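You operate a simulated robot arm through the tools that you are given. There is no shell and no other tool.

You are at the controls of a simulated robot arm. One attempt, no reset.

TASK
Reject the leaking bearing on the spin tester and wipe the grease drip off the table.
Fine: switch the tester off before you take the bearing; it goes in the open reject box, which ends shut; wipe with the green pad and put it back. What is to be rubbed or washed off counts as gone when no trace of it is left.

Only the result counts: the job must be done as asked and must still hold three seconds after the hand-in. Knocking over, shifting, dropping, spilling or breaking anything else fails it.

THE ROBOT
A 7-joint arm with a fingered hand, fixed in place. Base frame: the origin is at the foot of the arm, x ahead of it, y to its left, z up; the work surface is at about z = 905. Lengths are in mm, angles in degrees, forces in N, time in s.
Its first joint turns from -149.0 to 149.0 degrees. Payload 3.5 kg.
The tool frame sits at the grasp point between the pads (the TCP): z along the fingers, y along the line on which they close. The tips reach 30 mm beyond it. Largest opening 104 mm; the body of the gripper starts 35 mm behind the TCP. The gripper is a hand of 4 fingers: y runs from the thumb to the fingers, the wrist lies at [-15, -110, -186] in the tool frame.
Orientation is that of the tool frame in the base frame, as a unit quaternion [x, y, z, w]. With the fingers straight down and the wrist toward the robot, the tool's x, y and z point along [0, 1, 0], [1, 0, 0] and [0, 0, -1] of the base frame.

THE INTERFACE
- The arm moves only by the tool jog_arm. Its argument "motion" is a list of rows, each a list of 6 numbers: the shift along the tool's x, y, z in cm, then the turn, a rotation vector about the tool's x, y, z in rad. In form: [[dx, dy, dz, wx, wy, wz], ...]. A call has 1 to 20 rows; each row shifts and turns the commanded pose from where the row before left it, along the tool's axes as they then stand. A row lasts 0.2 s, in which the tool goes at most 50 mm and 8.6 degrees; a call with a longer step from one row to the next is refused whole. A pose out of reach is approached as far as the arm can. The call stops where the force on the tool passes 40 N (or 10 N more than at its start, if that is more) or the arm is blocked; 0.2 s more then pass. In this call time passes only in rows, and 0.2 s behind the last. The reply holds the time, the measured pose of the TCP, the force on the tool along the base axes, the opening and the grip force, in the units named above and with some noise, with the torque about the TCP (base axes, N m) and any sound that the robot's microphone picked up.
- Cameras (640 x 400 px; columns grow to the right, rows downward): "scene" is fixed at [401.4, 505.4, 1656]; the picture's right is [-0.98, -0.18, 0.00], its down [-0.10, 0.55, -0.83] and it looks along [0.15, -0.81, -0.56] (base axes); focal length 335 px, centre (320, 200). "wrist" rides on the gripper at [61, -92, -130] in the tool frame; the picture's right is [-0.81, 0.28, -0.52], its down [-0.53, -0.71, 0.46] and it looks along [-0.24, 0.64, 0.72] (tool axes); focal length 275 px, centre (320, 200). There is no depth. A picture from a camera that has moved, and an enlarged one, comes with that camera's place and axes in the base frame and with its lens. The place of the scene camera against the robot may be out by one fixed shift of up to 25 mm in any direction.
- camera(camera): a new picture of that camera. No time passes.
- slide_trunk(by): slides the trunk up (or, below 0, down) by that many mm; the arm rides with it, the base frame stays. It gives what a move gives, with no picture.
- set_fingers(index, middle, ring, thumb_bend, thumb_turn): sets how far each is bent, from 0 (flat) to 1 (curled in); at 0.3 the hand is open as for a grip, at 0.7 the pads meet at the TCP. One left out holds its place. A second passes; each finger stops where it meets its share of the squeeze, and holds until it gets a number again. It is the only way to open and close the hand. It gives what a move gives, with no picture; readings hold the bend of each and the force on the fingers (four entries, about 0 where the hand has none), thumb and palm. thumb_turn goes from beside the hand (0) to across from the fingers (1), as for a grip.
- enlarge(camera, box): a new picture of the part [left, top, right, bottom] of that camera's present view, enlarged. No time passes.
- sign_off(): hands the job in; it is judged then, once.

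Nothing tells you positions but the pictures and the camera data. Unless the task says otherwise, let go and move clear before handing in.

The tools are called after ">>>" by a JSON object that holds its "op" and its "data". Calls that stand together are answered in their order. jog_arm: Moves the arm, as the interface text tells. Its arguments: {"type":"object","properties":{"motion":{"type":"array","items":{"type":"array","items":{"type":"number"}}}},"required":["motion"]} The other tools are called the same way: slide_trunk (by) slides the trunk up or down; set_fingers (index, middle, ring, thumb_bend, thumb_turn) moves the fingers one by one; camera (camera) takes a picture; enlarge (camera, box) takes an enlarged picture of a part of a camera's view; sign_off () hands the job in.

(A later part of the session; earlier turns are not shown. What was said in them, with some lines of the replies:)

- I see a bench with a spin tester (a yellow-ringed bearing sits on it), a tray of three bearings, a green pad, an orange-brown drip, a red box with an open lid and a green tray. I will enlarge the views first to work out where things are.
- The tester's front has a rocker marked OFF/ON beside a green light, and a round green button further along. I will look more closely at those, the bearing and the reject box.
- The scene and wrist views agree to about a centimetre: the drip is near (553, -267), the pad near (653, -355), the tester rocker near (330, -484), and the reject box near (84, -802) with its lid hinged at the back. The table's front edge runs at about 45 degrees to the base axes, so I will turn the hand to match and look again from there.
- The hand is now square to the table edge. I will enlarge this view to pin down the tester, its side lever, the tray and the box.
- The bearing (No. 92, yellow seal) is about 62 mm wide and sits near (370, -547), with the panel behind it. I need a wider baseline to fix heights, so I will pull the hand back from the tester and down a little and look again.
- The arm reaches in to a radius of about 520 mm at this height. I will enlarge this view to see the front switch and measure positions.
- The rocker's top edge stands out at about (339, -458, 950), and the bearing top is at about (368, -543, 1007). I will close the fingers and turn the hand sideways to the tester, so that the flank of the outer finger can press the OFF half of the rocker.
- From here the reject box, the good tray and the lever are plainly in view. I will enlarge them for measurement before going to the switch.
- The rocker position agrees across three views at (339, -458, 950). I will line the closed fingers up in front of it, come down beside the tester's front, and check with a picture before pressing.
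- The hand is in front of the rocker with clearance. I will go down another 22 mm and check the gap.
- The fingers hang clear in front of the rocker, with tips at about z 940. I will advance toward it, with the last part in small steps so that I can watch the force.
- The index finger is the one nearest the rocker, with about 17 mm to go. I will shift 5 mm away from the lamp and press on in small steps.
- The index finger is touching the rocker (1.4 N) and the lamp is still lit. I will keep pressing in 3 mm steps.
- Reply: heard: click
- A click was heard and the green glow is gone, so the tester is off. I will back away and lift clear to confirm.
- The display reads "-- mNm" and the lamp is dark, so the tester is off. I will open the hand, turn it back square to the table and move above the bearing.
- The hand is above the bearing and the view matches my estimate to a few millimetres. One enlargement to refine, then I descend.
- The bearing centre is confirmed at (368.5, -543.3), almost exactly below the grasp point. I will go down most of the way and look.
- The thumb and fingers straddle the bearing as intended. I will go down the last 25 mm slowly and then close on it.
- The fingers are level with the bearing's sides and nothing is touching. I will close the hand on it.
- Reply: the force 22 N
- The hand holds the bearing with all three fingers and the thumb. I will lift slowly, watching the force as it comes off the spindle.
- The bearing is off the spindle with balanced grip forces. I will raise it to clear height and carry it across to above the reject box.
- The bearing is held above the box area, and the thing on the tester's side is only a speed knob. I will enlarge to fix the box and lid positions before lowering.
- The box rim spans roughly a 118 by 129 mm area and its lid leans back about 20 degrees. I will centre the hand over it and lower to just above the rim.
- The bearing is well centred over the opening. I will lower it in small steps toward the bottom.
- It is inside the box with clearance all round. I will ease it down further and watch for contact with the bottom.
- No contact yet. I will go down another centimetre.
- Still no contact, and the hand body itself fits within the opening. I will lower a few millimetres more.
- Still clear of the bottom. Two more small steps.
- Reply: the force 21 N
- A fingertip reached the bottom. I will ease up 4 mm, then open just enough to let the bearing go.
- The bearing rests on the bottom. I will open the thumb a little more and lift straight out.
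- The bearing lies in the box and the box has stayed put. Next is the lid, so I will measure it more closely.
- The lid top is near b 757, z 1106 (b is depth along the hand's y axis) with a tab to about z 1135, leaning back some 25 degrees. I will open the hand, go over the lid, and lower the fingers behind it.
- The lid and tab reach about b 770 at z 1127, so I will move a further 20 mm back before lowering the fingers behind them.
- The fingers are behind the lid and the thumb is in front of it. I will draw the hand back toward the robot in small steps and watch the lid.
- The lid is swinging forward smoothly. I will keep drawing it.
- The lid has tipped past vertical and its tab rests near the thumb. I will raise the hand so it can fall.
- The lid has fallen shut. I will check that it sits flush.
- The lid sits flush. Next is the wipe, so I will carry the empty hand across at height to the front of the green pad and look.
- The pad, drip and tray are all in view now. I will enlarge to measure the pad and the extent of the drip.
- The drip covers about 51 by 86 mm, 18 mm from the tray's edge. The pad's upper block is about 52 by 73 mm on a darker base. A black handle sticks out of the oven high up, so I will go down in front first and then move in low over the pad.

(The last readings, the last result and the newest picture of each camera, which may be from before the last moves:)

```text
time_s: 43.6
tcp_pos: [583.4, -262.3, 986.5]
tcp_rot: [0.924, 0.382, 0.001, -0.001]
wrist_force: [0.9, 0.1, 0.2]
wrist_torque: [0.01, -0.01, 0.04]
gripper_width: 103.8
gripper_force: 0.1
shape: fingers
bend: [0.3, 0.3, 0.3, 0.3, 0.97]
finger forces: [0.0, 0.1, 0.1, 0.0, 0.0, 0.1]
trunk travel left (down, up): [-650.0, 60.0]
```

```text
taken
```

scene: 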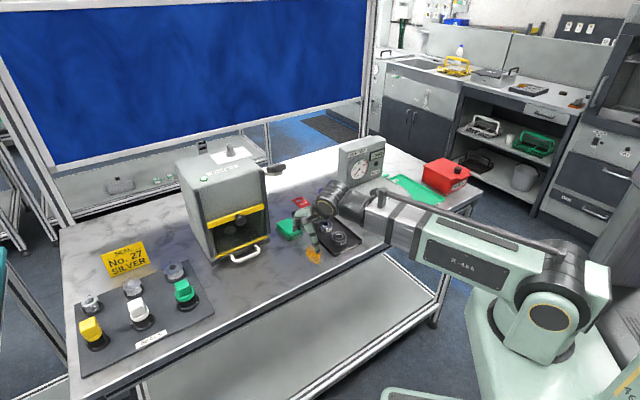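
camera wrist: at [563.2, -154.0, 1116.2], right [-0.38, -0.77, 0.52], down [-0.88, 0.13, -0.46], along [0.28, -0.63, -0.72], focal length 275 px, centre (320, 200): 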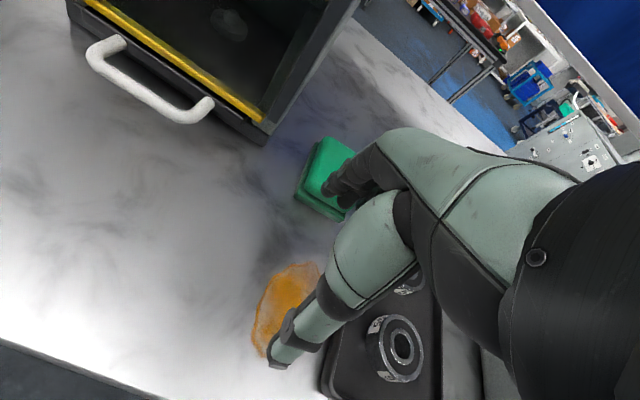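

The hand is low in front of the pad. I will enlarge to check the pad's position against the fingers before moving in.

>>> {"op": "enlarge", "data": {"camera": "wrist", "box": [270, 110, 400, 240]}}

>>> {"op": "enlarge", "data": {"camera": "scene", "box": [255, 150, 365, 280]}}

```text
3.08 times, centred on (335, 175) of wrist
camera zoom: at [563.2, -154.0, 1116.2], right [-0.38, -0.77, 0.52], down [-0.88, 0.13, -0.46], along [0.28, -0.63, -0.72], focal length 847 px, centre (274, 277)
```

zoom: 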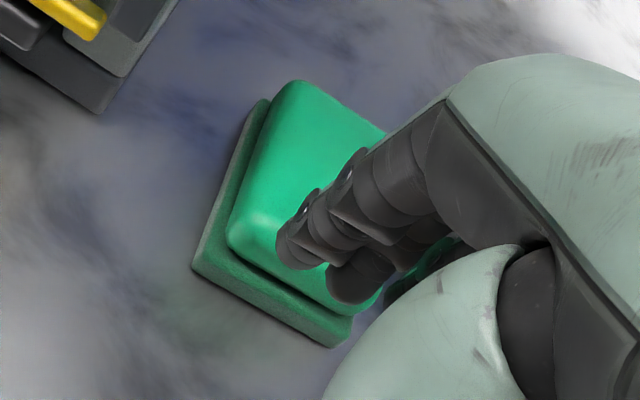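

```text
3.08 times, centred on (310, 215) of scene
camera zoom: at [401.4, 505.4, 1656.0], right [-0.98, -0.18, 0.0], down [-0.1, 0.55, -0.83], along [0.15, -0.81, -0.56], focal length 1030 px, centre (351, 154)
```

zoom: 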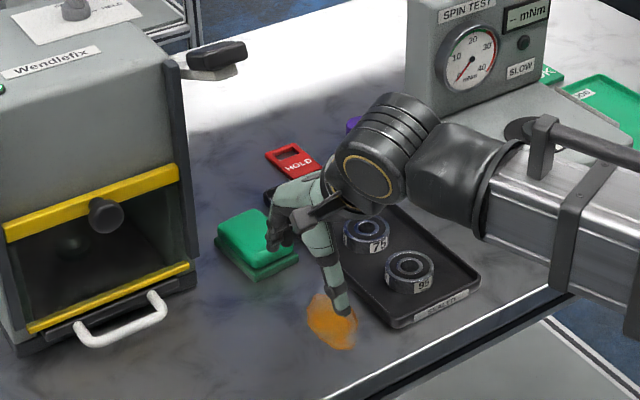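

The block is centred near a 219.5, b 718 (a runs along the hand's x axis, b along its y), and the hand is lined up on it. I will move in over it and then look before lowering.

>>> {"op": "jog_arm", "data": {"motion": [[0, 3, 0, 0, 0, 0], [0, 3, 0, 0, 0, 0], [0, 3, 0, 0, 0, 0], [0, 3, 0, 0, 0, 0]]}}

>>> {"op": "camera", "data": {"camera": "wrist"}}

>>> {"op": "enlarge", "data": {"camera": "scene", "box": [255, 150, 365, 280]}}

```text
time_s: 44.6
tcp_pos: [666.3, -345.6, 986.7]
tcp_rot: [0.924, 0.383, 0.001, 0.0]
wrist_force: [0.2, -0.3, -1.1]
wrist_torque: [-0.04, -0.01, 0.01]
gripper_width: 103.4
gripper_force: 0.1
shape: fingers
bend: [0.3, 0.3, 0.3, 0.3, 0.97]
finger forces: [0.1, 0.0, 0.0, 0.0, 0.1, 0.0]
trunk travel left (down, up): [-650.0, 60.0]
```

```text
taken
camera wrist: at [645.7, -237.7, 1115.4], right [-0.38, -0.77, 0.52], down [-0.88, 0.13, -0.46], along [0.28, -0.63, -0.72], focal length 275 px, centre (320, 200)
```

wrist: 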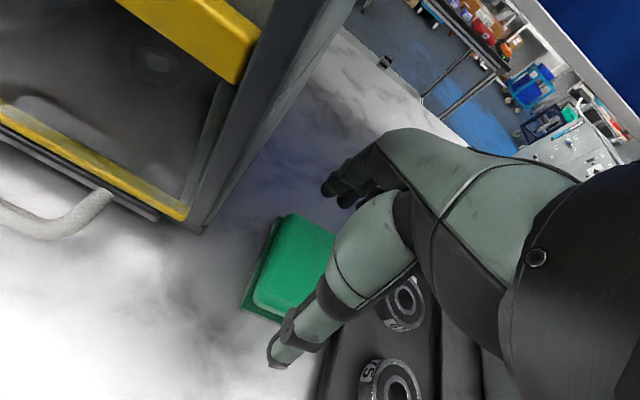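

```text
3.08 times, centred on (310, 215) of scene
camera zoom: at [401.4, 505.4, 1656.0], right [-0.98, -0.18, 0.0], down [-0.1, 0.55, -0.83], along [0.15, -0.81, -0.56], focal length 1030 px, centre (351, 154)
```

zoom: 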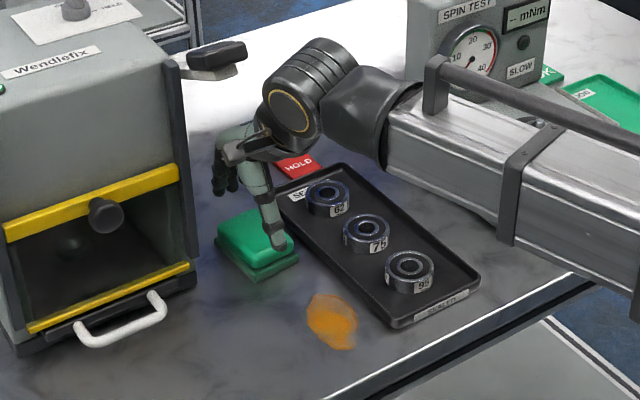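

The fingers bracket the block. I will lower to about z 948, so that the tips stop just above the darker base.

>>> {"op": "jog_arm", "data": {"motion": [[0, 0.4, 0, 0, 0, 0], [0, 0, 2, 0, 0, 0], [0, 0, 1.2, 0, 0, 0], [0, 0, 0.6, 0, 0, 0]]}}

>>> {"op": "enlarge", "data": {"camera": "wrist", "box": [200, 130, 420, 380]}}

>>> {"op": "enlarge", "data": {"camera": "scene", "box": [270, 170, 340, 250]}}

```text
time_s: 45.6
tcp_pos: [669.8, -347.4, 949.5]
tcp_rot: [0.924, 0.382, 0.0, 0.0]
wrist_force: [0.2, 0.5, 0.1]
wrist_torque: [0.0, -0.02, -0.01]
gripper_width: 103.8
gripper_force: 0.1
shape: fingers
bend: [0.3, 0.3, 0.3, 0.3, 0.97]
finger forces: [0.1, 0.0, 0.0, 0.0, 0.1, 0.0]
trunk travel left (down, up): [-650.0, 60.0]
```

```text
1.60 times, centred on (310, 255) of wrist
camera zoom: at [648.8, -238.6, 1079.8], right [-0.38, -0.77, 0.52], down [-0.88, 0.13, -0.46], along [0.28, -0.63, -0.72], focal length 440 px, centre (336, 112)
```

zoom: 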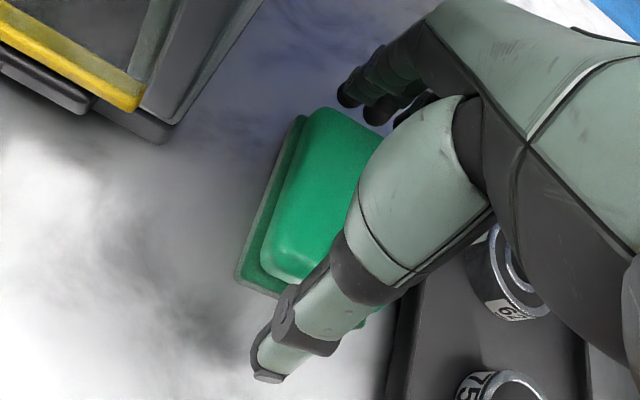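

```text
5.00 times, centred on (305, 210) of scene
camera zoom: at [401.4, 505.4, 1656.0], right [-0.98, -0.18, 0.0], down [-0.1, 0.55, -0.83], along [0.15, -0.81, -0.56], focal length 1674 px, centre (395, 150)
```

zoom: 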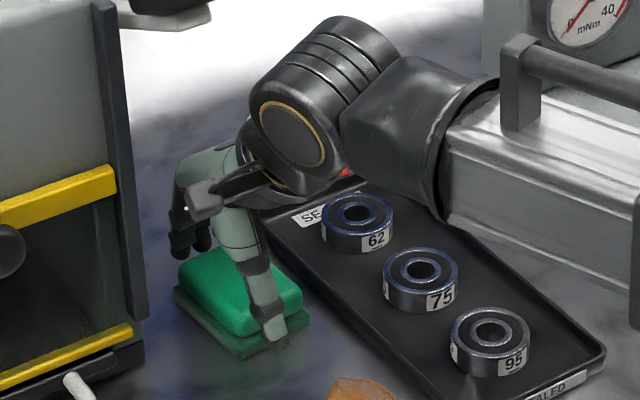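

Everything is aligned with no contact. I will close the index, middle finger and thumb on the block, leaving the ring finger slightly open.

>>> {"op": "set_fingers", "data": {"index": 0.7, "middle": 0.7, "ring": 0.42, "thumb_bend": 0.7}}

>>> {"op": "enlarge", "data": {"camera": "wrist", "box": [200, 130, 420, 380]}}

>>> {"op": "enlarge", "data": {"camera": "scene", "box": [270, 170, 340, 250]}}

```text
time_s: 46.6
tcp_pos: [669.4, -346.2, 950.1]
tcp_rot: [0.924, 0.383, 0.0, 0.0]
wrist_force: [0.9, -1.5, 4.2]
wrist_torque: [-0.21, -0.11, 0.0]
gripper_width: 76.0
gripper_force: 19.3
shape: fingers
bend: [0.48, 0.51, 0.42, 0.38, 0.96]
finger forces: [10.3, 9.7, 0.0, 0.1, 18.1, 0.0]
trunk travel left (down, up): [-650.0, 60.0]
```

```text
1.60 times, centred on (310, 255) of wrist
camera zoom: at [648.7, -238.6, 1080.2], right [-0.38, -0.77, 0.52], down [-0.88, 0.13, -0.46], along [0.28, -0.63, -0.72], focal length 440 px, centre (336, 112)
```

zoom: 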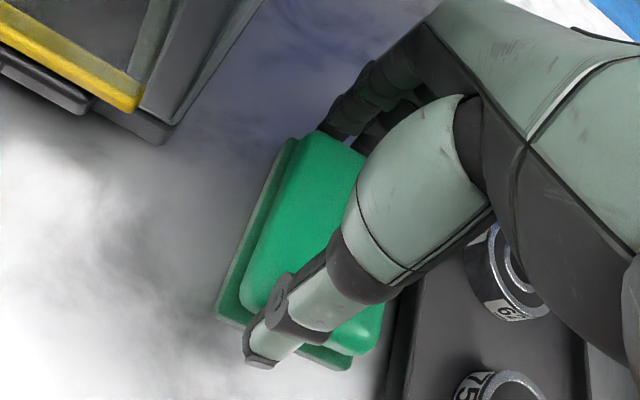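

```text
5.00 times, centred on (305, 210) of scene
camera zoom: at [401.4, 505.4, 1656.0], right [-0.98, -0.18, 0.0], down [-0.1, 0.55, -0.83], along [0.15, -0.81, -0.56], focal length 1674 px, centre (395, 150)
```

zoom: 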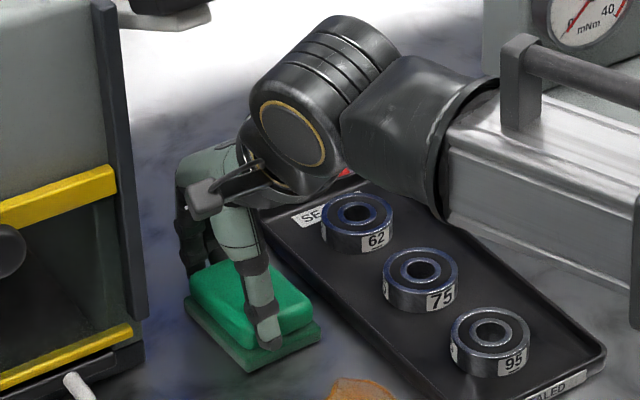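

The block and base shifted together by about a centimetre toward the thumb, and I will undo that when I put the pad back. Now I will lift it a little and see whether the base comes along.

>>> {"op": "jog_arm", "data": {"motion": [[0, 0, -0.8, 0, 0, 0], [0, 0, -1.2, 0, 0, 0], [0, 0, -1.5, 0, 0, 0]]}}

>>> {"op": "enlarge", "data": {"camera": "wrist", "box": [200, 130, 420, 380]}}

>>> {"op": "enlarge", "data": {"camera": "scene", "box": [270, 170, 340, 250]}}

```text
time_s: 47.4
tcp_pos: [671.8, -348.2, 984.5]
tcp_rot: [0.924, 0.383, 0.0, 0.0]
wrist_force: [1.1, 0.4, 0.1]
wrist_torque: [0.0, 0.02, 0.01]
gripper_width: 76.3
gripper_force: 18.4
shape: fingers
bend: [0.48, 0.52, 0.42, 0.37, 0.96]
finger forces: [9.8, 8.9, 0.0, 0.0, 18.6, 0.1]
trunk travel left (down, up): [-650.0, 60.0]
```

```text
1.60 times, centred on (310, 255) of wrist
camera zoom: at [650.6, -238.8, 1115.2], right [-0.38, -0.77, 0.52], down [-0.88, 0.13, -0.45], along [0.28, -0.63, -0.72], focal length 440 px, centre (336, 112)
```

zoom: 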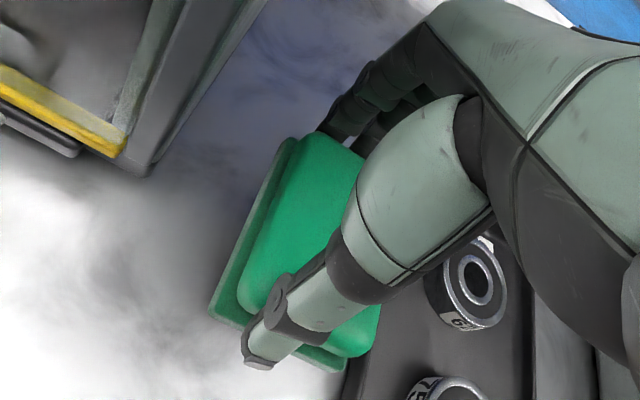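

```text
5.00 times, centred on (305, 210) of scene
camera zoom: at [401.4, 505.4, 1656.0], right [-0.98, -0.18, 0.0], down [-0.1, 0.55, -0.83], along [0.15, -0.81, -0.56], focal length 1674 px, centre (395, 150)
```

zoom: 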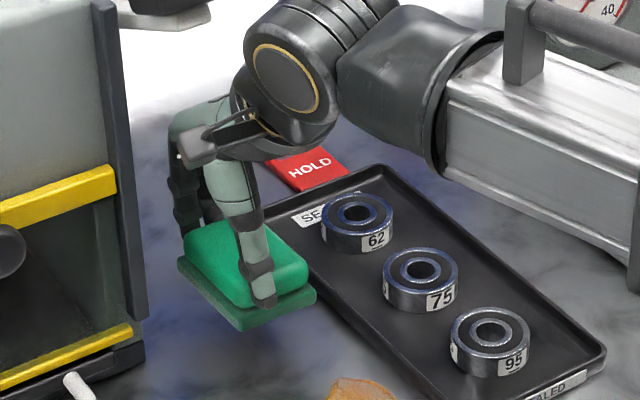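

It is one piece, block plus scouring base, and the hand holds it firmly. I will carry it forward to the back end of the drip and lower it to just above the table.

>>> {"op": "jog_arm", "data": {"motion": [[0, -3.2, 0, 0, 0, 0], [0, -3.2, 0, 0, 0, 0], [0, -3.2, 0, 0, 0, 0], [-1.6, 0, 0, 0, 0, 0], [0, 0, 1.5, 0, 0, 0], [0, 0, 1.4, 0, 0, 0]]}}

>>> {"op": "camera", "data": {"camera": "wrist"}}

>>> {"op": "enlarge", "data": {"camera": "scene", "box": [270, 180, 370, 280]}}

```text
time_s: 48.8
tcp_pos: [590.7, -293.9, 953.5]
tcp_rot: [0.924, 0.383, 0.001, 0.0]
wrist_force: [1.0, 0.4, -0.4]
wrist_torque: [-0.02, 0.05, 0.0]
gripper_width: 76.0
gripper_force: 18.0
shape: fingers
bend: [0.48, 0.52, 0.42, 0.37, 0.96]
finger forces: [9.8, 8.9, 0.1, 0.0, 18.6, 0.0]
trunk travel left (down, up): [-650.0, 60.0]
```

```text
taken
camera wrist: at [569.2, -184.6, 1083.5], right [-0.38, -0.77, 0.52], down [-0.88, 0.13, -0.46], along [0.28, -0.63, -0.72], focal length 275 px, centre (320, 200)
```

wrist: 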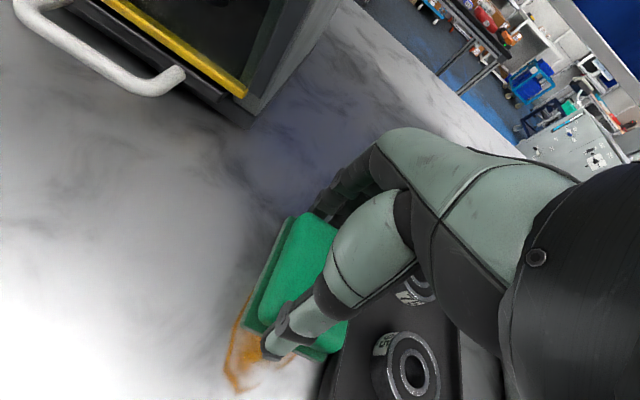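

```text
4.00 times, centred on (320, 230) of scene
camera zoom: at [401.4, 505.4, 1656.0], right [-0.98, -0.18, 0.0], down [-0.1, 0.55, -0.83], along [0.15, -0.81, -0.56], focal length 1339 px, centre (320, 80)
```

zoom: 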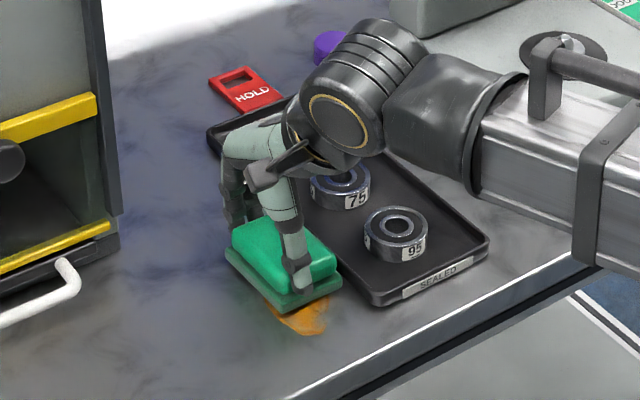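

The pad hovers just above the back of the drip, a few millimetres clear of the tray. I will lower it to light contact.

>>> {"op": "jog_arm", "data": {"motion": [[0, 0, 0.3, 0, 0, 0], [0, 0, 0.3, 0, 0, 0]]}}

```text
time_s: 49.4
tcp_pos: [591.1, -292.8, 951.6]
tcp_rot: [0.924, 0.382, 0.001, 0.001]
wrist_force: [-0.6, 0.3, 4.7]
wrist_torque: [-0.17, -0.03, -0.03]
gripper_width: 76.0
gripper_force: 18.8
shape: fingers
bend: [0.49, 0.52, 0.42, 0.37, 0.96]
finger forces: [9.7, 9.0, 0.0, 0.1, 18.9, 0.0]
trunk travel left (down, up): [-650.0, 60.0]
```

Contact is at about 5 N. I will make a first stroke toward the front edge and back.

>>> {"op": "jog_arm", "data": {"motion": [[0, -1.2, 0.1, 0, 0, 0], [0, -1.2, 0, 0, 0, 0], [0, -1.2, 0, 0, 0, 0], [0, -1.2, 0, 0, 0, 0], [0, -1.2, 0, 0, 0, 0]]}}

>>> {"op": "camera", "data": {"camera": "wrist"}}

>>> {"op": "enlarge", "data": {"camera": "scene", "box": [270, 180, 370, 280]}}

```text
time_s: 50.6
tcp_pos: [547.4, -247.4, 950.7]
tcp_rot: [0.924, 0.383, 0.0, -0.001]
wrist_force: [0.0, -0.3, 1.2]
wrist_torque: [-0.09, -0.02, 0.03]
gripper_width: 76.1
gripper_force: 18.8
shape: fingers
bend: [0.49, 0.52, 0.42, 0.37, 0.96]
finger forces: [9.8, 9.0, 0.1, 0.1, 18.5, 0.0]
trunk travel left (down, up): [-650.0, 60.0]
```

```text
taken
camera wrist: at [526.9, -140.7, 1080.7], right [-0.38, -0.77, 0.52], down [-0.88, 0.13, -0.45], along [0.28, -0.63, -0.72], focal length 275 px, centre (320, 200)
```

wrist: 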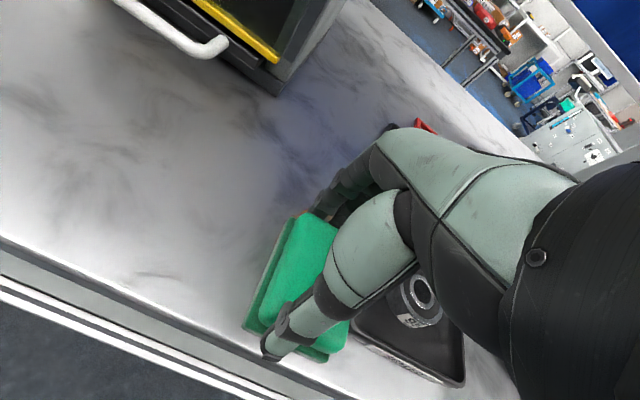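

```text
4.00 times, centred on (320, 230) of scene
camera zoom: at [401.4, 505.4, 1656.0], right [-0.98, -0.18, 0.0], down [-0.1, 0.55, -0.83], along [0.15, -0.81, -0.56], focal length 1339 px, centre (320, 80)
```

zoom: 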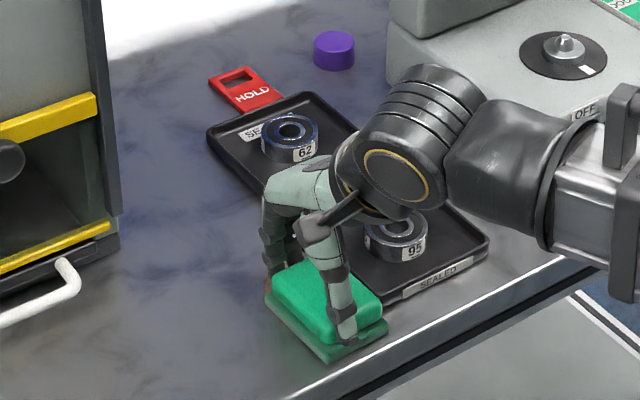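

Nothing orange is left in front of the pad. I will press slightly harder and stroke back, then repeat a little to the left.

>>> {"op": "jog_arm", "data": {"motion": [[0, 1.2, 0.15, 0, 0, 0], [0, 1.2, 0, 0, 0, 0], [0, 1.2, 0, 0, 0, 0], [0, 1.2, 0, 0, 0, 0], [0, 1.2, 0, 0, 0, 0], [1.2, 0, 0, 0, 0, 0], [0, -1.2, 0, 0, 0, 0], [0, -1.2, 0, 0, 0, 0], [0, -1.2, 0, 0, 0, 0], [0, -1.2, 0, 0, 0, 0], [0, -1.2, 0, 0, 0, 0]]}}

>>> {"op": "enlarge", "data": {"camera": "scene", "box": [270, 180, 370, 280]}}

```text
time_s: 53.0
tcp_pos: [558.3, -241.1, 950.1]
tcp_rot: [0.924, 0.383, 0.0, 0.0]
wrist_force: [0.6, 0.2, 3.3]
wrist_torque: [-0.18, -0.1, 0.01]
gripper_width: 76.3
gripper_force: 18.3
shape: fingers
bend: [0.5, 0.53, 0.42, 0.36, 0.95]
finger forces: [9.8, 8.6, 0.0, 0.0, 17.2, 0.0]
trunk travel left (down, up): [-650.0, 60.0]
```

```text
4.00 times, centred on (320, 230) of scene
camera zoom: at [401.4, 505.4, 1656.0], right [-0.98, -0.18, 0.0], down [-0.1, 0.55, -0.83], along [0.15, -0.81, -0.56], focal length 1339 px, centre (320, 80)
```

zoom: 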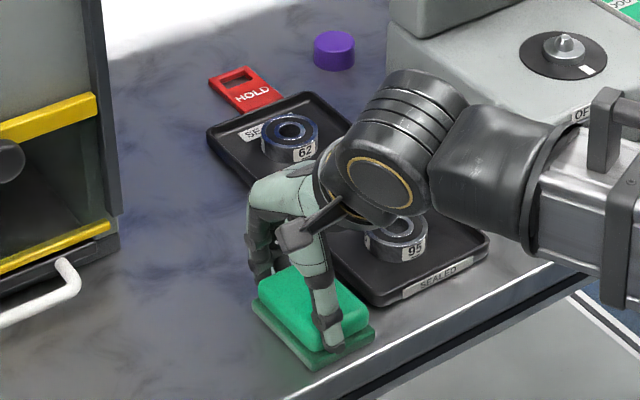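

The drip area looks clean around the pad. I will make another pair of strokes and then lift to look.

>>> {"op": "jog_arm", "data": {"motion": [[0, 1.2, 0, 0, 0, 0], [0, 1.2, 0, 0, 0, 0], [0, 1.2, 0, 0, 0, 0], [0, 1.2, 0, 0, 0, 0], [0, 1.2, 0, 0, 0, 0], [-1.2, 0, 0, 0, 0, 0], [0, -1.2, 0, 0, 0, 0], [0, -1.2, 0, 0, 0, 0], [0, -1.2, 0, 0, 0, 0], [0, -1.2, 0, 0, 0, 0], [0, 1.2, 0, 0, 0, 0], [0, 1.2, 0, 0, 0, 0], [0, 1.2, 0, 0, 0, 0], [0, 1.2, 0, 0, 0, 0]]}}

>>> {"op": "jog_arm", "data": {"motion": [[0, 0, -2, 0, 0, 0], [0, 0, -3, 0, 0, 0], [0, 4, -1, 0, 0, 0], [0, 4, 0, 0, 0, 0]]}}

>>> {"op": "camera", "data": {"camera": "wrist"}}

>>> {"op": "enlarge", "data": {"camera": "scene", "box": [270, 190, 370, 280]}}

```text
time_s: 56.0
tcp_pos: [590.9, -291.0, 948.7]
tcp_rot: [0.924, 0.382, 0.001, 0.0]
wrist_force: [-0.8, 1.2, 5.7]
wrist_torque: [-0.14, -0.06, -0.01]
gripper_width: 76.3
gripper_force: 17.9
shape: fingers
bend: [0.5, 0.53, 0.42, 0.36, 0.95]
finger forces: [9.5, 8.2, 0.0, 0.0, 18.7, 0.0]
trunk travel left (down, up): [-650.0, 60.0]
```

```text
time_s: 57.0
tcp_pos: [647.4, -351.0, 1007.9]
tcp_rot: [0.924, 0.382, 0.0, 0.0]
wrist_force: [0.4, 0.2, -0.4]
wrist_torque: [0.0, -0.01, 0.0]
gripper_width: 76.3
gripper_force: 17.5
shape: fingers
bend: [0.5, 0.53, 0.42, 0.36, 0.95]
finger forces: [9.7, 7.6, 0.1, 0.1, 17.0, 0.0]
trunk travel left (down, up): [-650.0, 60.0]
```

```text
taken
camera wrist: at [626.4, -241.3, 1138.1], right [-0.38, -0.77, 0.52], down [-0.88, 0.13, -0.45], along [0.28, -0.63, -0.72], focal length 275 px, centre (320, 200)
```

wrist: 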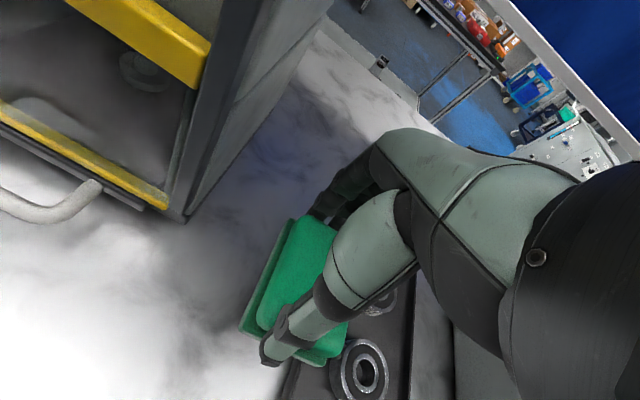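

```text
4.44 times, centred on (320, 235) of scene
camera zoom: at [401.4, 505.4, 1656.0], right [-0.98, -0.18, 0.0], down [-0.1, 0.55, -0.83], along [0.15, -0.81, -0.56], focal length 1488 px, centre (320, 44)
```

zoom: 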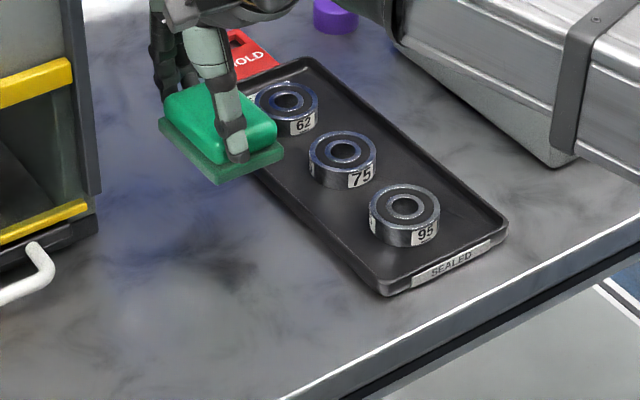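

The drip looks gone. I will zoom in hard on that spot to be sure.

>>> {"op": "enlarge", "data": {"camera": "scene", "box": [290, 228, 340, 268]}}

>>> {"op": "enlarge", "data": {"camera": "scene", "box": [268, 205, 348, 270]}}

```text
10.00 times, centred on (315, 248) of scene
camera zoom: at [401.4, 505.4, 1656.0], right [-0.98, -0.18, 0.0], down [-0.1, 0.55, -0.83], along [0.15, -0.81, -0.56], focal length 3347 px, centre (370, -280)
```

zoom: 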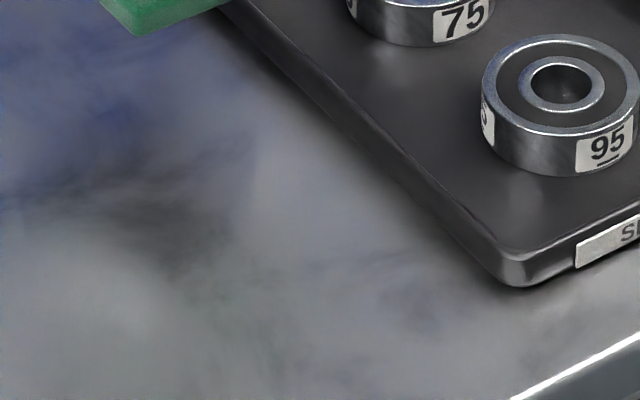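

```text
6.15 times, centred on (308, 238) of scene
camera zoom: at [401.4, 505.4, 1656.0], right [-0.98, -0.18, 0.0], down [-0.1, 0.55, -0.83], along [0.15, -0.81, -0.56], focal length 2060 px, centre (394, -31)
```

zoom: 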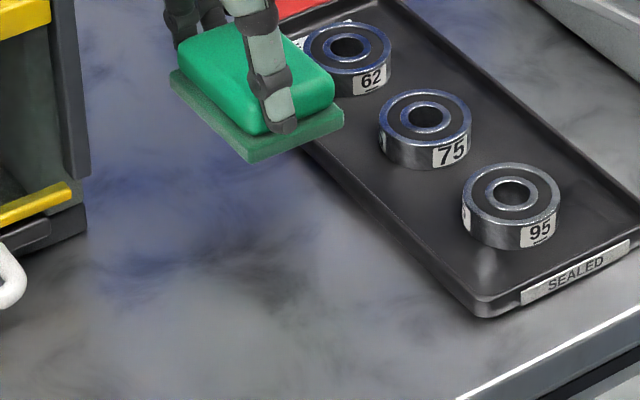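

The table is clean and the tray has not moved. I will now put the pad back, moving to just above its old spot and comparing its outline with the first picture.

>>> {"op": "jog_arm", "data": {"motion": [[1.4, 1.4, 0, 0, 0, 0], [0, 1.4, 1, 0, 0, 0], [0, 0, 2, 0, 0, 0], [0, 0, 2, 0, 0, 0]]}}

>>> {"op": "enlarge", "data": {"camera": "scene", "box": [268, 205, 348, 270]}}

>>> {"op": "enlarge", "data": {"camera": "wrist", "box": [200, 180, 400, 380]}}

```text
time_s: 58.0
tcp_pos: [676.9, -358.3, 959.5]
tcp_rot: [0.924, 0.383, 0.0, 0.0]
wrist_force: [0.3, 0.4, -0.7]
wrist_torque: [-0.02, -0.01, -0.02]
gripper_width: 76.5
gripper_force: 16.9
shape: fingers
bend: [0.5, 0.53, 0.42, 0.36, 0.95]
finger forces: [9.6, 7.6, 0.1, 0.0, 16.8, 0.0]
trunk travel left (down, up): [-650.0, 60.0]
```

```text
6.15 times, centred on (308, 238) of scene
camera zoom: at [401.4, 505.4, 1656.0], right [-0.98, -0.18, 0.0], down [-0.1, 0.55, -0.83], along [0.15, -0.81, -0.56], focal length 2060 px, centre (394, -31)
```

zoom: 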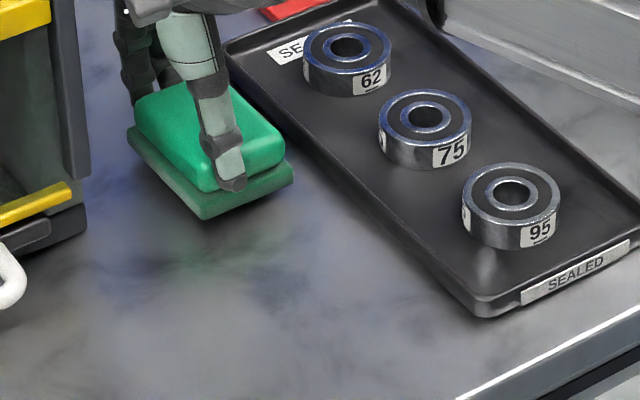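

```text
2.00 times, centred on (300, 280) of wrist
camera zoom: at [656.5, -249.2, 1088.2], right [-0.38, -0.77, 0.52], down [-0.88, 0.13, -0.46], along [0.28, -0.63, -0.72], focal length 551 px, centre (360, 40)
```

zoom: 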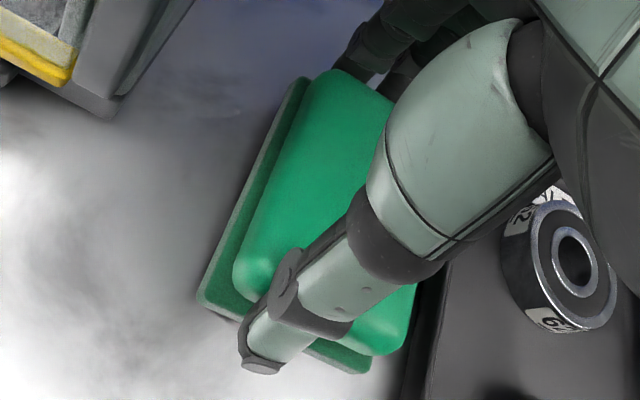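

The outline is within a few millimetres of the original. I will shift 6 mm back and 1.5 mm right, then lower most of the way and compare again.

>>> {"op": "jog_arm", "data": {"motion": [[-0.15, 0.6, 0, 0, 0, 0], [0, 0, 0.6, 0, 0, 0]]}}

>>> {"op": "enlarge", "data": {"camera": "scene", "box": [268, 205, 348, 270]}}

```text
time_s: 58.6
tcp_pos: [680.5, -364.4, 951.7]
tcp_rot: [0.924, 0.383, 0.0, 0.0]
wrist_force: [0.6, 0.2, -0.7]
wrist_torque: [0.01, -0.02, -0.02]
gripper_width: 76.1
gripper_force: 17.2
shape: fingers
bend: [0.5, 0.53, 0.42, 0.36, 0.95]
finger forces: [9.7, 7.5, 0.0, 0.0, 16.9, 0.0]
trunk travel left (down, up): [-650.0, 60.0]
```

```text
6.15 times, centred on (308, 238) of scene
camera zoom: at [401.4, 505.4, 1656.0], right [-0.98, -0.18, 0.0], down [-0.1, 0.55, -0.83], along [0.15, -0.81, -0.56], focal length 2060 px, centre (394, -31)
```

zoom: 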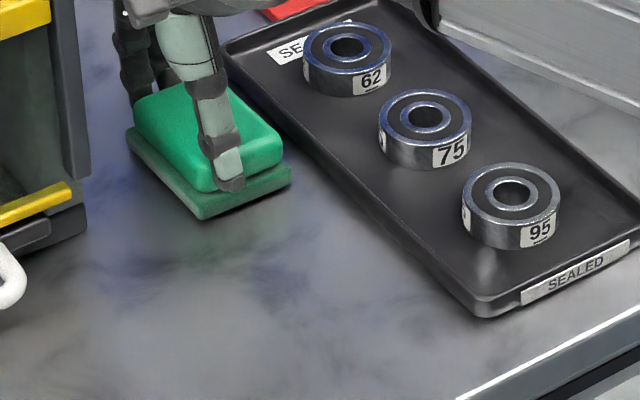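

It is within about 3 mm of the original place. I will lower to contact and then let go gently.

>>> {"op": "jog_arm", "data": {"motion": [[0, 0, 0.2, 0, 0, 0], [0, 0, 0.15, 0, 0, 0]]}}

```text
time_s: 59.2
tcp_pos: [679.2, -363.7, 950.4]
tcp_rot: [0.924, 0.382, 0.0, 0.001]
wrist_force: [0.8, 0.9, 3.2]
wrist_torque: [-0.09, -0.06, 0.03]
gripper_width: 76.3
gripper_force: 17.5
shape: fingers
bend: [0.5, 0.53, 0.42, 0.36, 0.95]
finger forces: [9.4, 8.0, 0.0, 0.1, 17.5, 0.1]
trunk travel left (down, up): [-650.0, 60.0]
```

The pad is on the table at about 3 N. I will open the fingers and thumb together.

>>> {"op": "set_fingers", "data": {"index": 0.42, "middle": 0.43, "ring": 0.36, "thumb_bend": 0.28}}

>>> {"op": "enlarge", "data": {"camera": "scene", "box": [268, 205, 348, 270]}}

>>> {"op": "enlarge", "data": {"camera": "wrist", "box": [200, 130, 420, 380]}}

```text
time_s: 60.2
tcp_pos: [679.3, -363.9, 949.5]
tcp_rot: [0.924, 0.383, 0.0, 0.0]
wrist_force: [0.3, -0.1, 0.0]
wrist_torque: [-0.01, -0.01, -0.02]
gripper_width: 89.4
gripper_force: 0.1
shape: fingers
bend: [0.42, 0.43, 0.36, 0.28, 0.97]
finger forces: [0.1, 0.0, 0.0, 0.0, 0.0, 0.1]
trunk travel left (down, up): [-650.0, 60.0]
```

```text
6.15 times, centred on (308, 238) of scene
camera zoom: at [401.4, 505.4, 1656.0], right [-0.98, -0.18, 0.0], down [-0.1, 0.55, -0.83], along [0.15, -0.81, -0.56], focal length 2060 px, centre (394, -31)
```

zoom: 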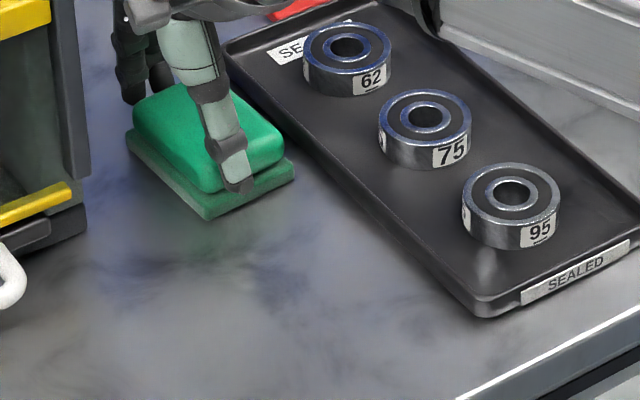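

```text
1.60 times, centred on (310, 255) of wrist
camera zoom: at [659.0, -255.1, 1079.3], right [-0.38, -0.77, 0.52], down [-0.88, 0.13, -0.46], along [0.28, -0.63, -0.72], focal length 440 px, centre (336, 112)
```

zoom: 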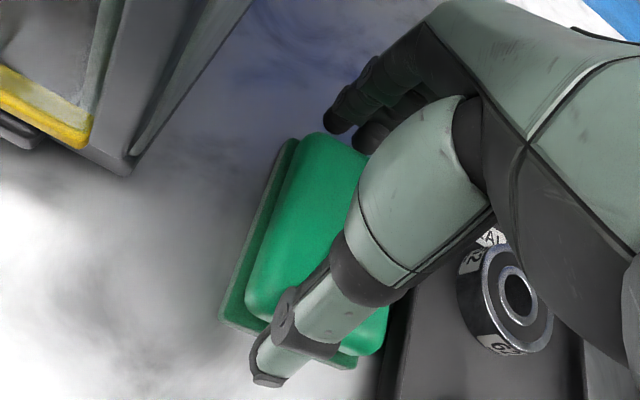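

The hand is free and the pad sits about 5 mm from its original spot. I will lift straight up a little, back out low in front of the oven, and then rise.

>>> {"op": "jog_arm", "data": {"motion": [[0, 0, -1, 0, 0, 0], [0, 0, -1.5, 0, 0, 0], [0, 0, -2, 0, 0, 0], [0, -3, 0, 0, 0, 0], [0, -3, 0, 0, 0, 0], [0, -4, 0, 0, 0, 0], [0, -4, 0, 0, 0, 0], [-3, 0, -2, 0, 0, 0], [-3, 0, -4, 0, 0, 0], [0, 0, -4, 0, 0, 0], [0, 0, -4, 0, 0, 0], [0, 0, -4, 0, 0, 0], [0, 0, -4, 0, 0, 0]]}}

>>> {"op": "camera", "data": {"camera": "wrist"}}

>>> {"op": "camera", "data": {"camera": "scene"}}

```text
time_s: 63.0
tcp_pos: [538.6, -307.6, 1214.1]
tcp_rot: [0.924, 0.383, 0.0, -0.001]
wrist_force: [-0.7, 0.7, -0.6]
wrist_torque: [-0.03, -0.01, 0.02]
gripper_width: 89.3
gripper_force: 0.0
shape: fingers
bend: [0.42, 0.43, 0.36, 0.28, 0.97]
finger forces: [0.1, 0.0, 0.1, 0.0, 0.0, 0.0]
trunk travel left (down, up): [-650.0, 60.0]
```

```text
taken
camera wrist: at [518.8, -198.1, 1343.8], right [-0.38, -0.77, 0.52], down [-0.88, 0.13, -0.46], along [0.28, -0.63, -0.72], focal length 275 px, centre (320, 200)
```

wrist: 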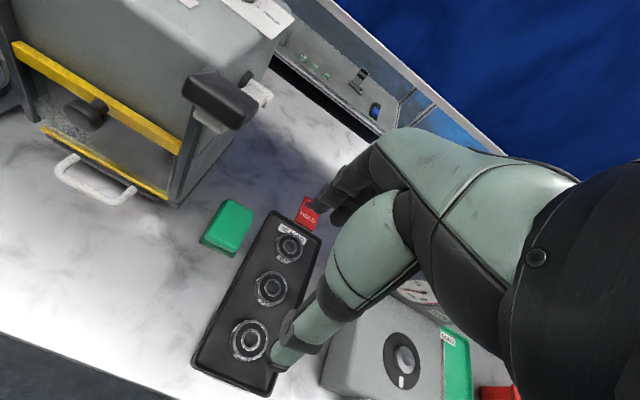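

```text
taken
```

scene: 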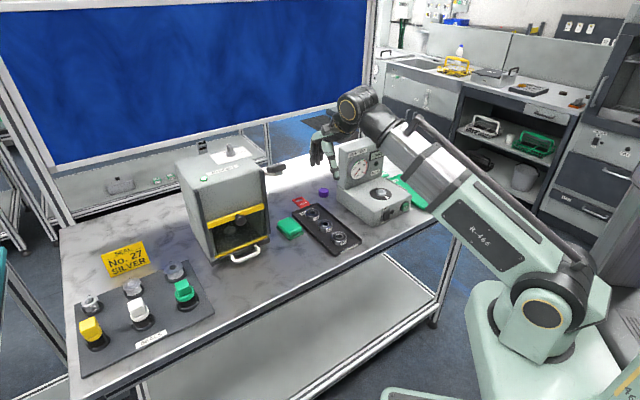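

I'm clear of everything. I will inspect the wiped spot, the pad, the tester and the reject box closely before handing in.

>>> {"op": "enlarge", "data": {"camera": "wrist", "box": [120, 260, 260, 370]}}

>>> {"op": "enlarge", "data": {"camera": "wrist", "box": [180, 175, 300, 265]}}

>>> {"op": "enlarge", "data": {"camera": "scene", "box": [268, 205, 348, 270]}}

>>> {"op": "enlarge", "data": {"camera": "scene", "box": [330, 130, 430, 235]}}

```text
3.64 times, centred on (190, 315) of wrist
camera zoom: at [518.8, -198.1, 1343.8], right [-0.38, -0.77, 0.52], down [-0.88, 0.13, -0.46], along [0.28, -0.63, -0.72], focal length 1001 px, centre (793, -218)
```

zoom: 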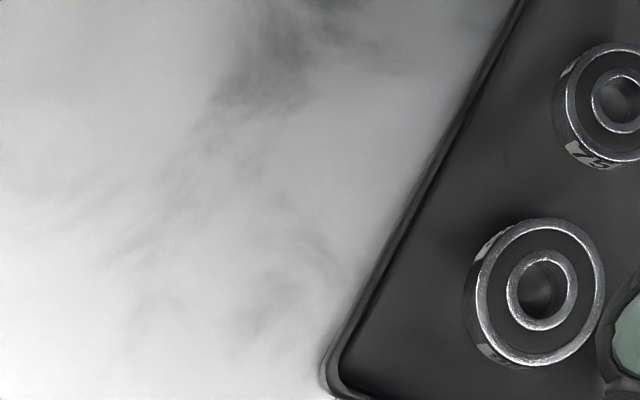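

```text
4.44 times, centred on (240, 220) of wrist
camera zoom: at [518.8, -198.1, 1343.8], right [-0.38, -0.77, 0.52], down [-0.88, 0.13, -0.46], along [0.28, -0.63, -0.72], focal length 1224 px, centre (676, 111)
```

zoom: 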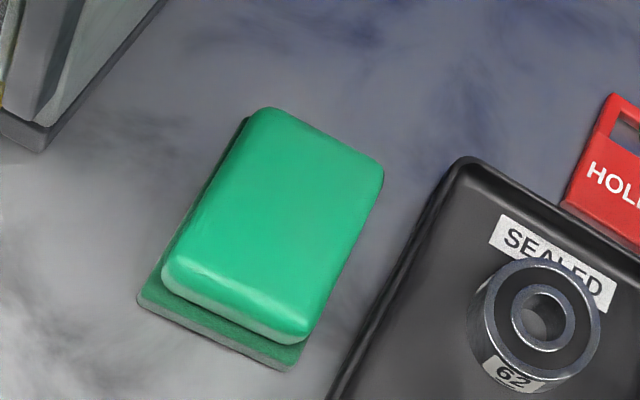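

```text
6.15 times, centred on (308, 238) of scene
camera zoom: at [401.4, 505.4, 1656.0], right [-0.98, -0.18, 0.0], down [-0.1, 0.55, -0.83], along [0.15, -0.81, -0.56], focal length 2060 px, centre (394, -31)
```

zoom: 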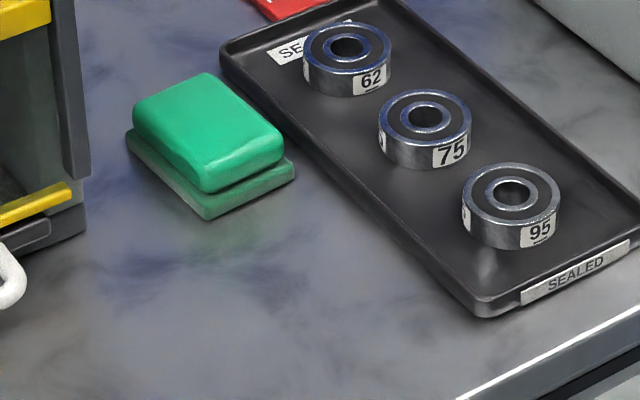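

```text
3.81 times, centred on (380, 182) of scene
camera zoom: at [401.4, 505.4, 1656.0], right [-0.98, -0.18, 0.0], down [-0.1, 0.55, -0.83], along [0.15, -0.81, -0.56], focal length 1275 px, centre (91, 267)
```

zoom: 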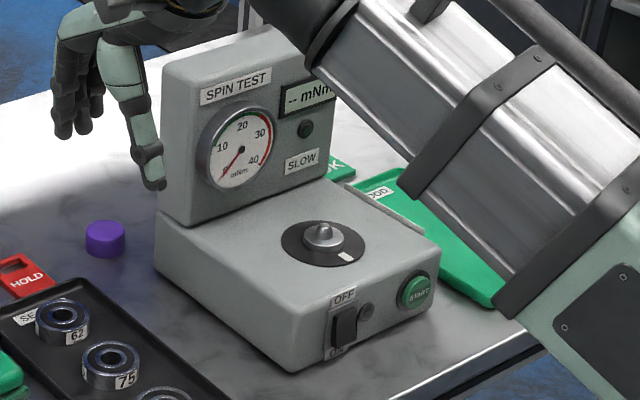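

The table is clean, the pad is back within about 5 mm, the tray is untouched and the tester is off. The arm hides the box in the scene view, so I will move it back near its starting pose and check the box once more.

>>> {"op": "jog_arm", "data": {"motion": [[0, 0, -3, 0, 0, 0], [0, 0, -3, 0, 0, 0], [-4, 0, 0, 0, 0, 0], [-4, 0, 0, 0, 0, 0], [-4, 0, 0, 0, 0, 0], [-4, 0, 0, 0, 0, 0], [-4, 0, 0, 0, 0, 0], [-4, 0, 0, 0, 0, 0], [-4, 0, 0, 0, 0, 0]]}}

>>> {"op": "camera", "data": {"camera": "scene"}}

>>> {"op": "camera", "data": {"camera": "wrist"}}

>>> {"op": "enlarge", "data": {"camera": "scene", "box": [380, 130, 490, 220]}}

```text
time_s: 65.0
tcp_pos: [340.0, -505.6, 1274.5]
tcp_rot: [0.924, 0.383, 0.0, 0.0]
wrist_force: [-0.1, 0.1, -1.0]
wrist_torque: [0.0, 0.0, -0.02]
gripper_width: 89.5
gripper_force: 0.1
shape: fingers
bend: [0.42, 0.43, 0.36, 0.28, 0.97]
finger forces: [0.0, 0.0, 0.0, 0.0, 0.0, 0.0]
trunk travel left (down, up): [-650.0, 60.0]
```

```text
taken
```

scene: 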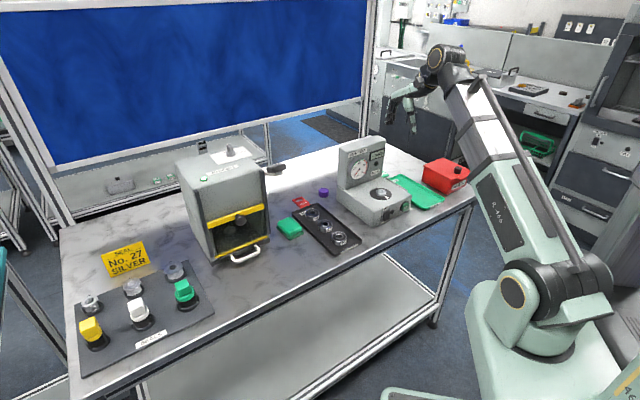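

```text
taken
camera wrist: at [318.9, -397.9, 1404.3], right [-0.38, -0.77, 0.52], down [-0.88, 0.13, -0.46], along [0.28, -0.63, -0.72], focal length 275 px, centre (320, 200)
```

wrist: 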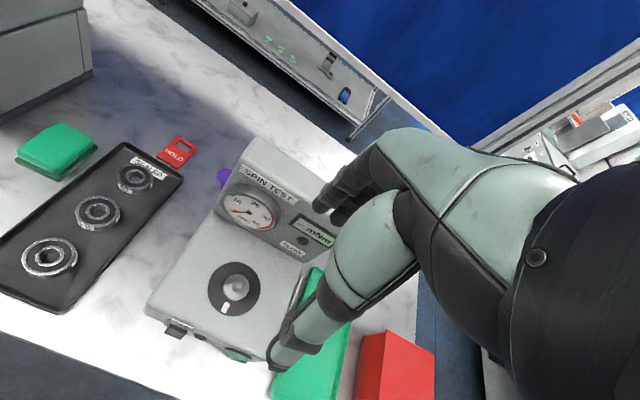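

```text
4.44 times, centred on (435, 175) of scene
camera zoom: at [401.4, 505.4, 1656.0], right [-0.98, -0.18, 0.0], down [-0.1, 0.55, -0.83], along [0.15, -0.81, -0.56], focal length 1488 px, centre (-191, 311)
```

zoom: 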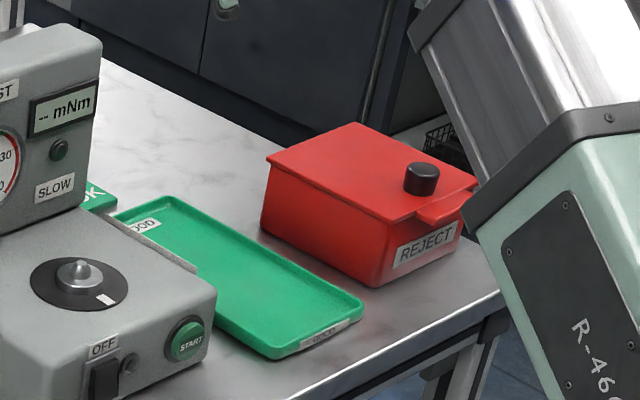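

Everything checks out: the tester is off, the leaking bearing is in the reject box with its lid shut, the drip is gone with no trace, the pad is back in its place, and the hand is empty and clear. I'm handing the job in.

>>> {"op": "sign_off", "data": {}}

```text
The job is handed in.
```

The job is handed in. The last pictures before hand-in show it done:

- **Tester:** switched off before I touched the bearing. The display reads "-- mNm" and the lamp is dark.
- **Bearing:** No. 92, the one with yellow grease on it, is in the reject box and the lid is shut.
- **Grease drip:** wiped off with the green pad. No trace shows in close-ups from either camera.
- **Green pad:** put back about 5 mm from its original spot.

I saw no sign that anything else moved, and the hand is empty and clear of the bench.
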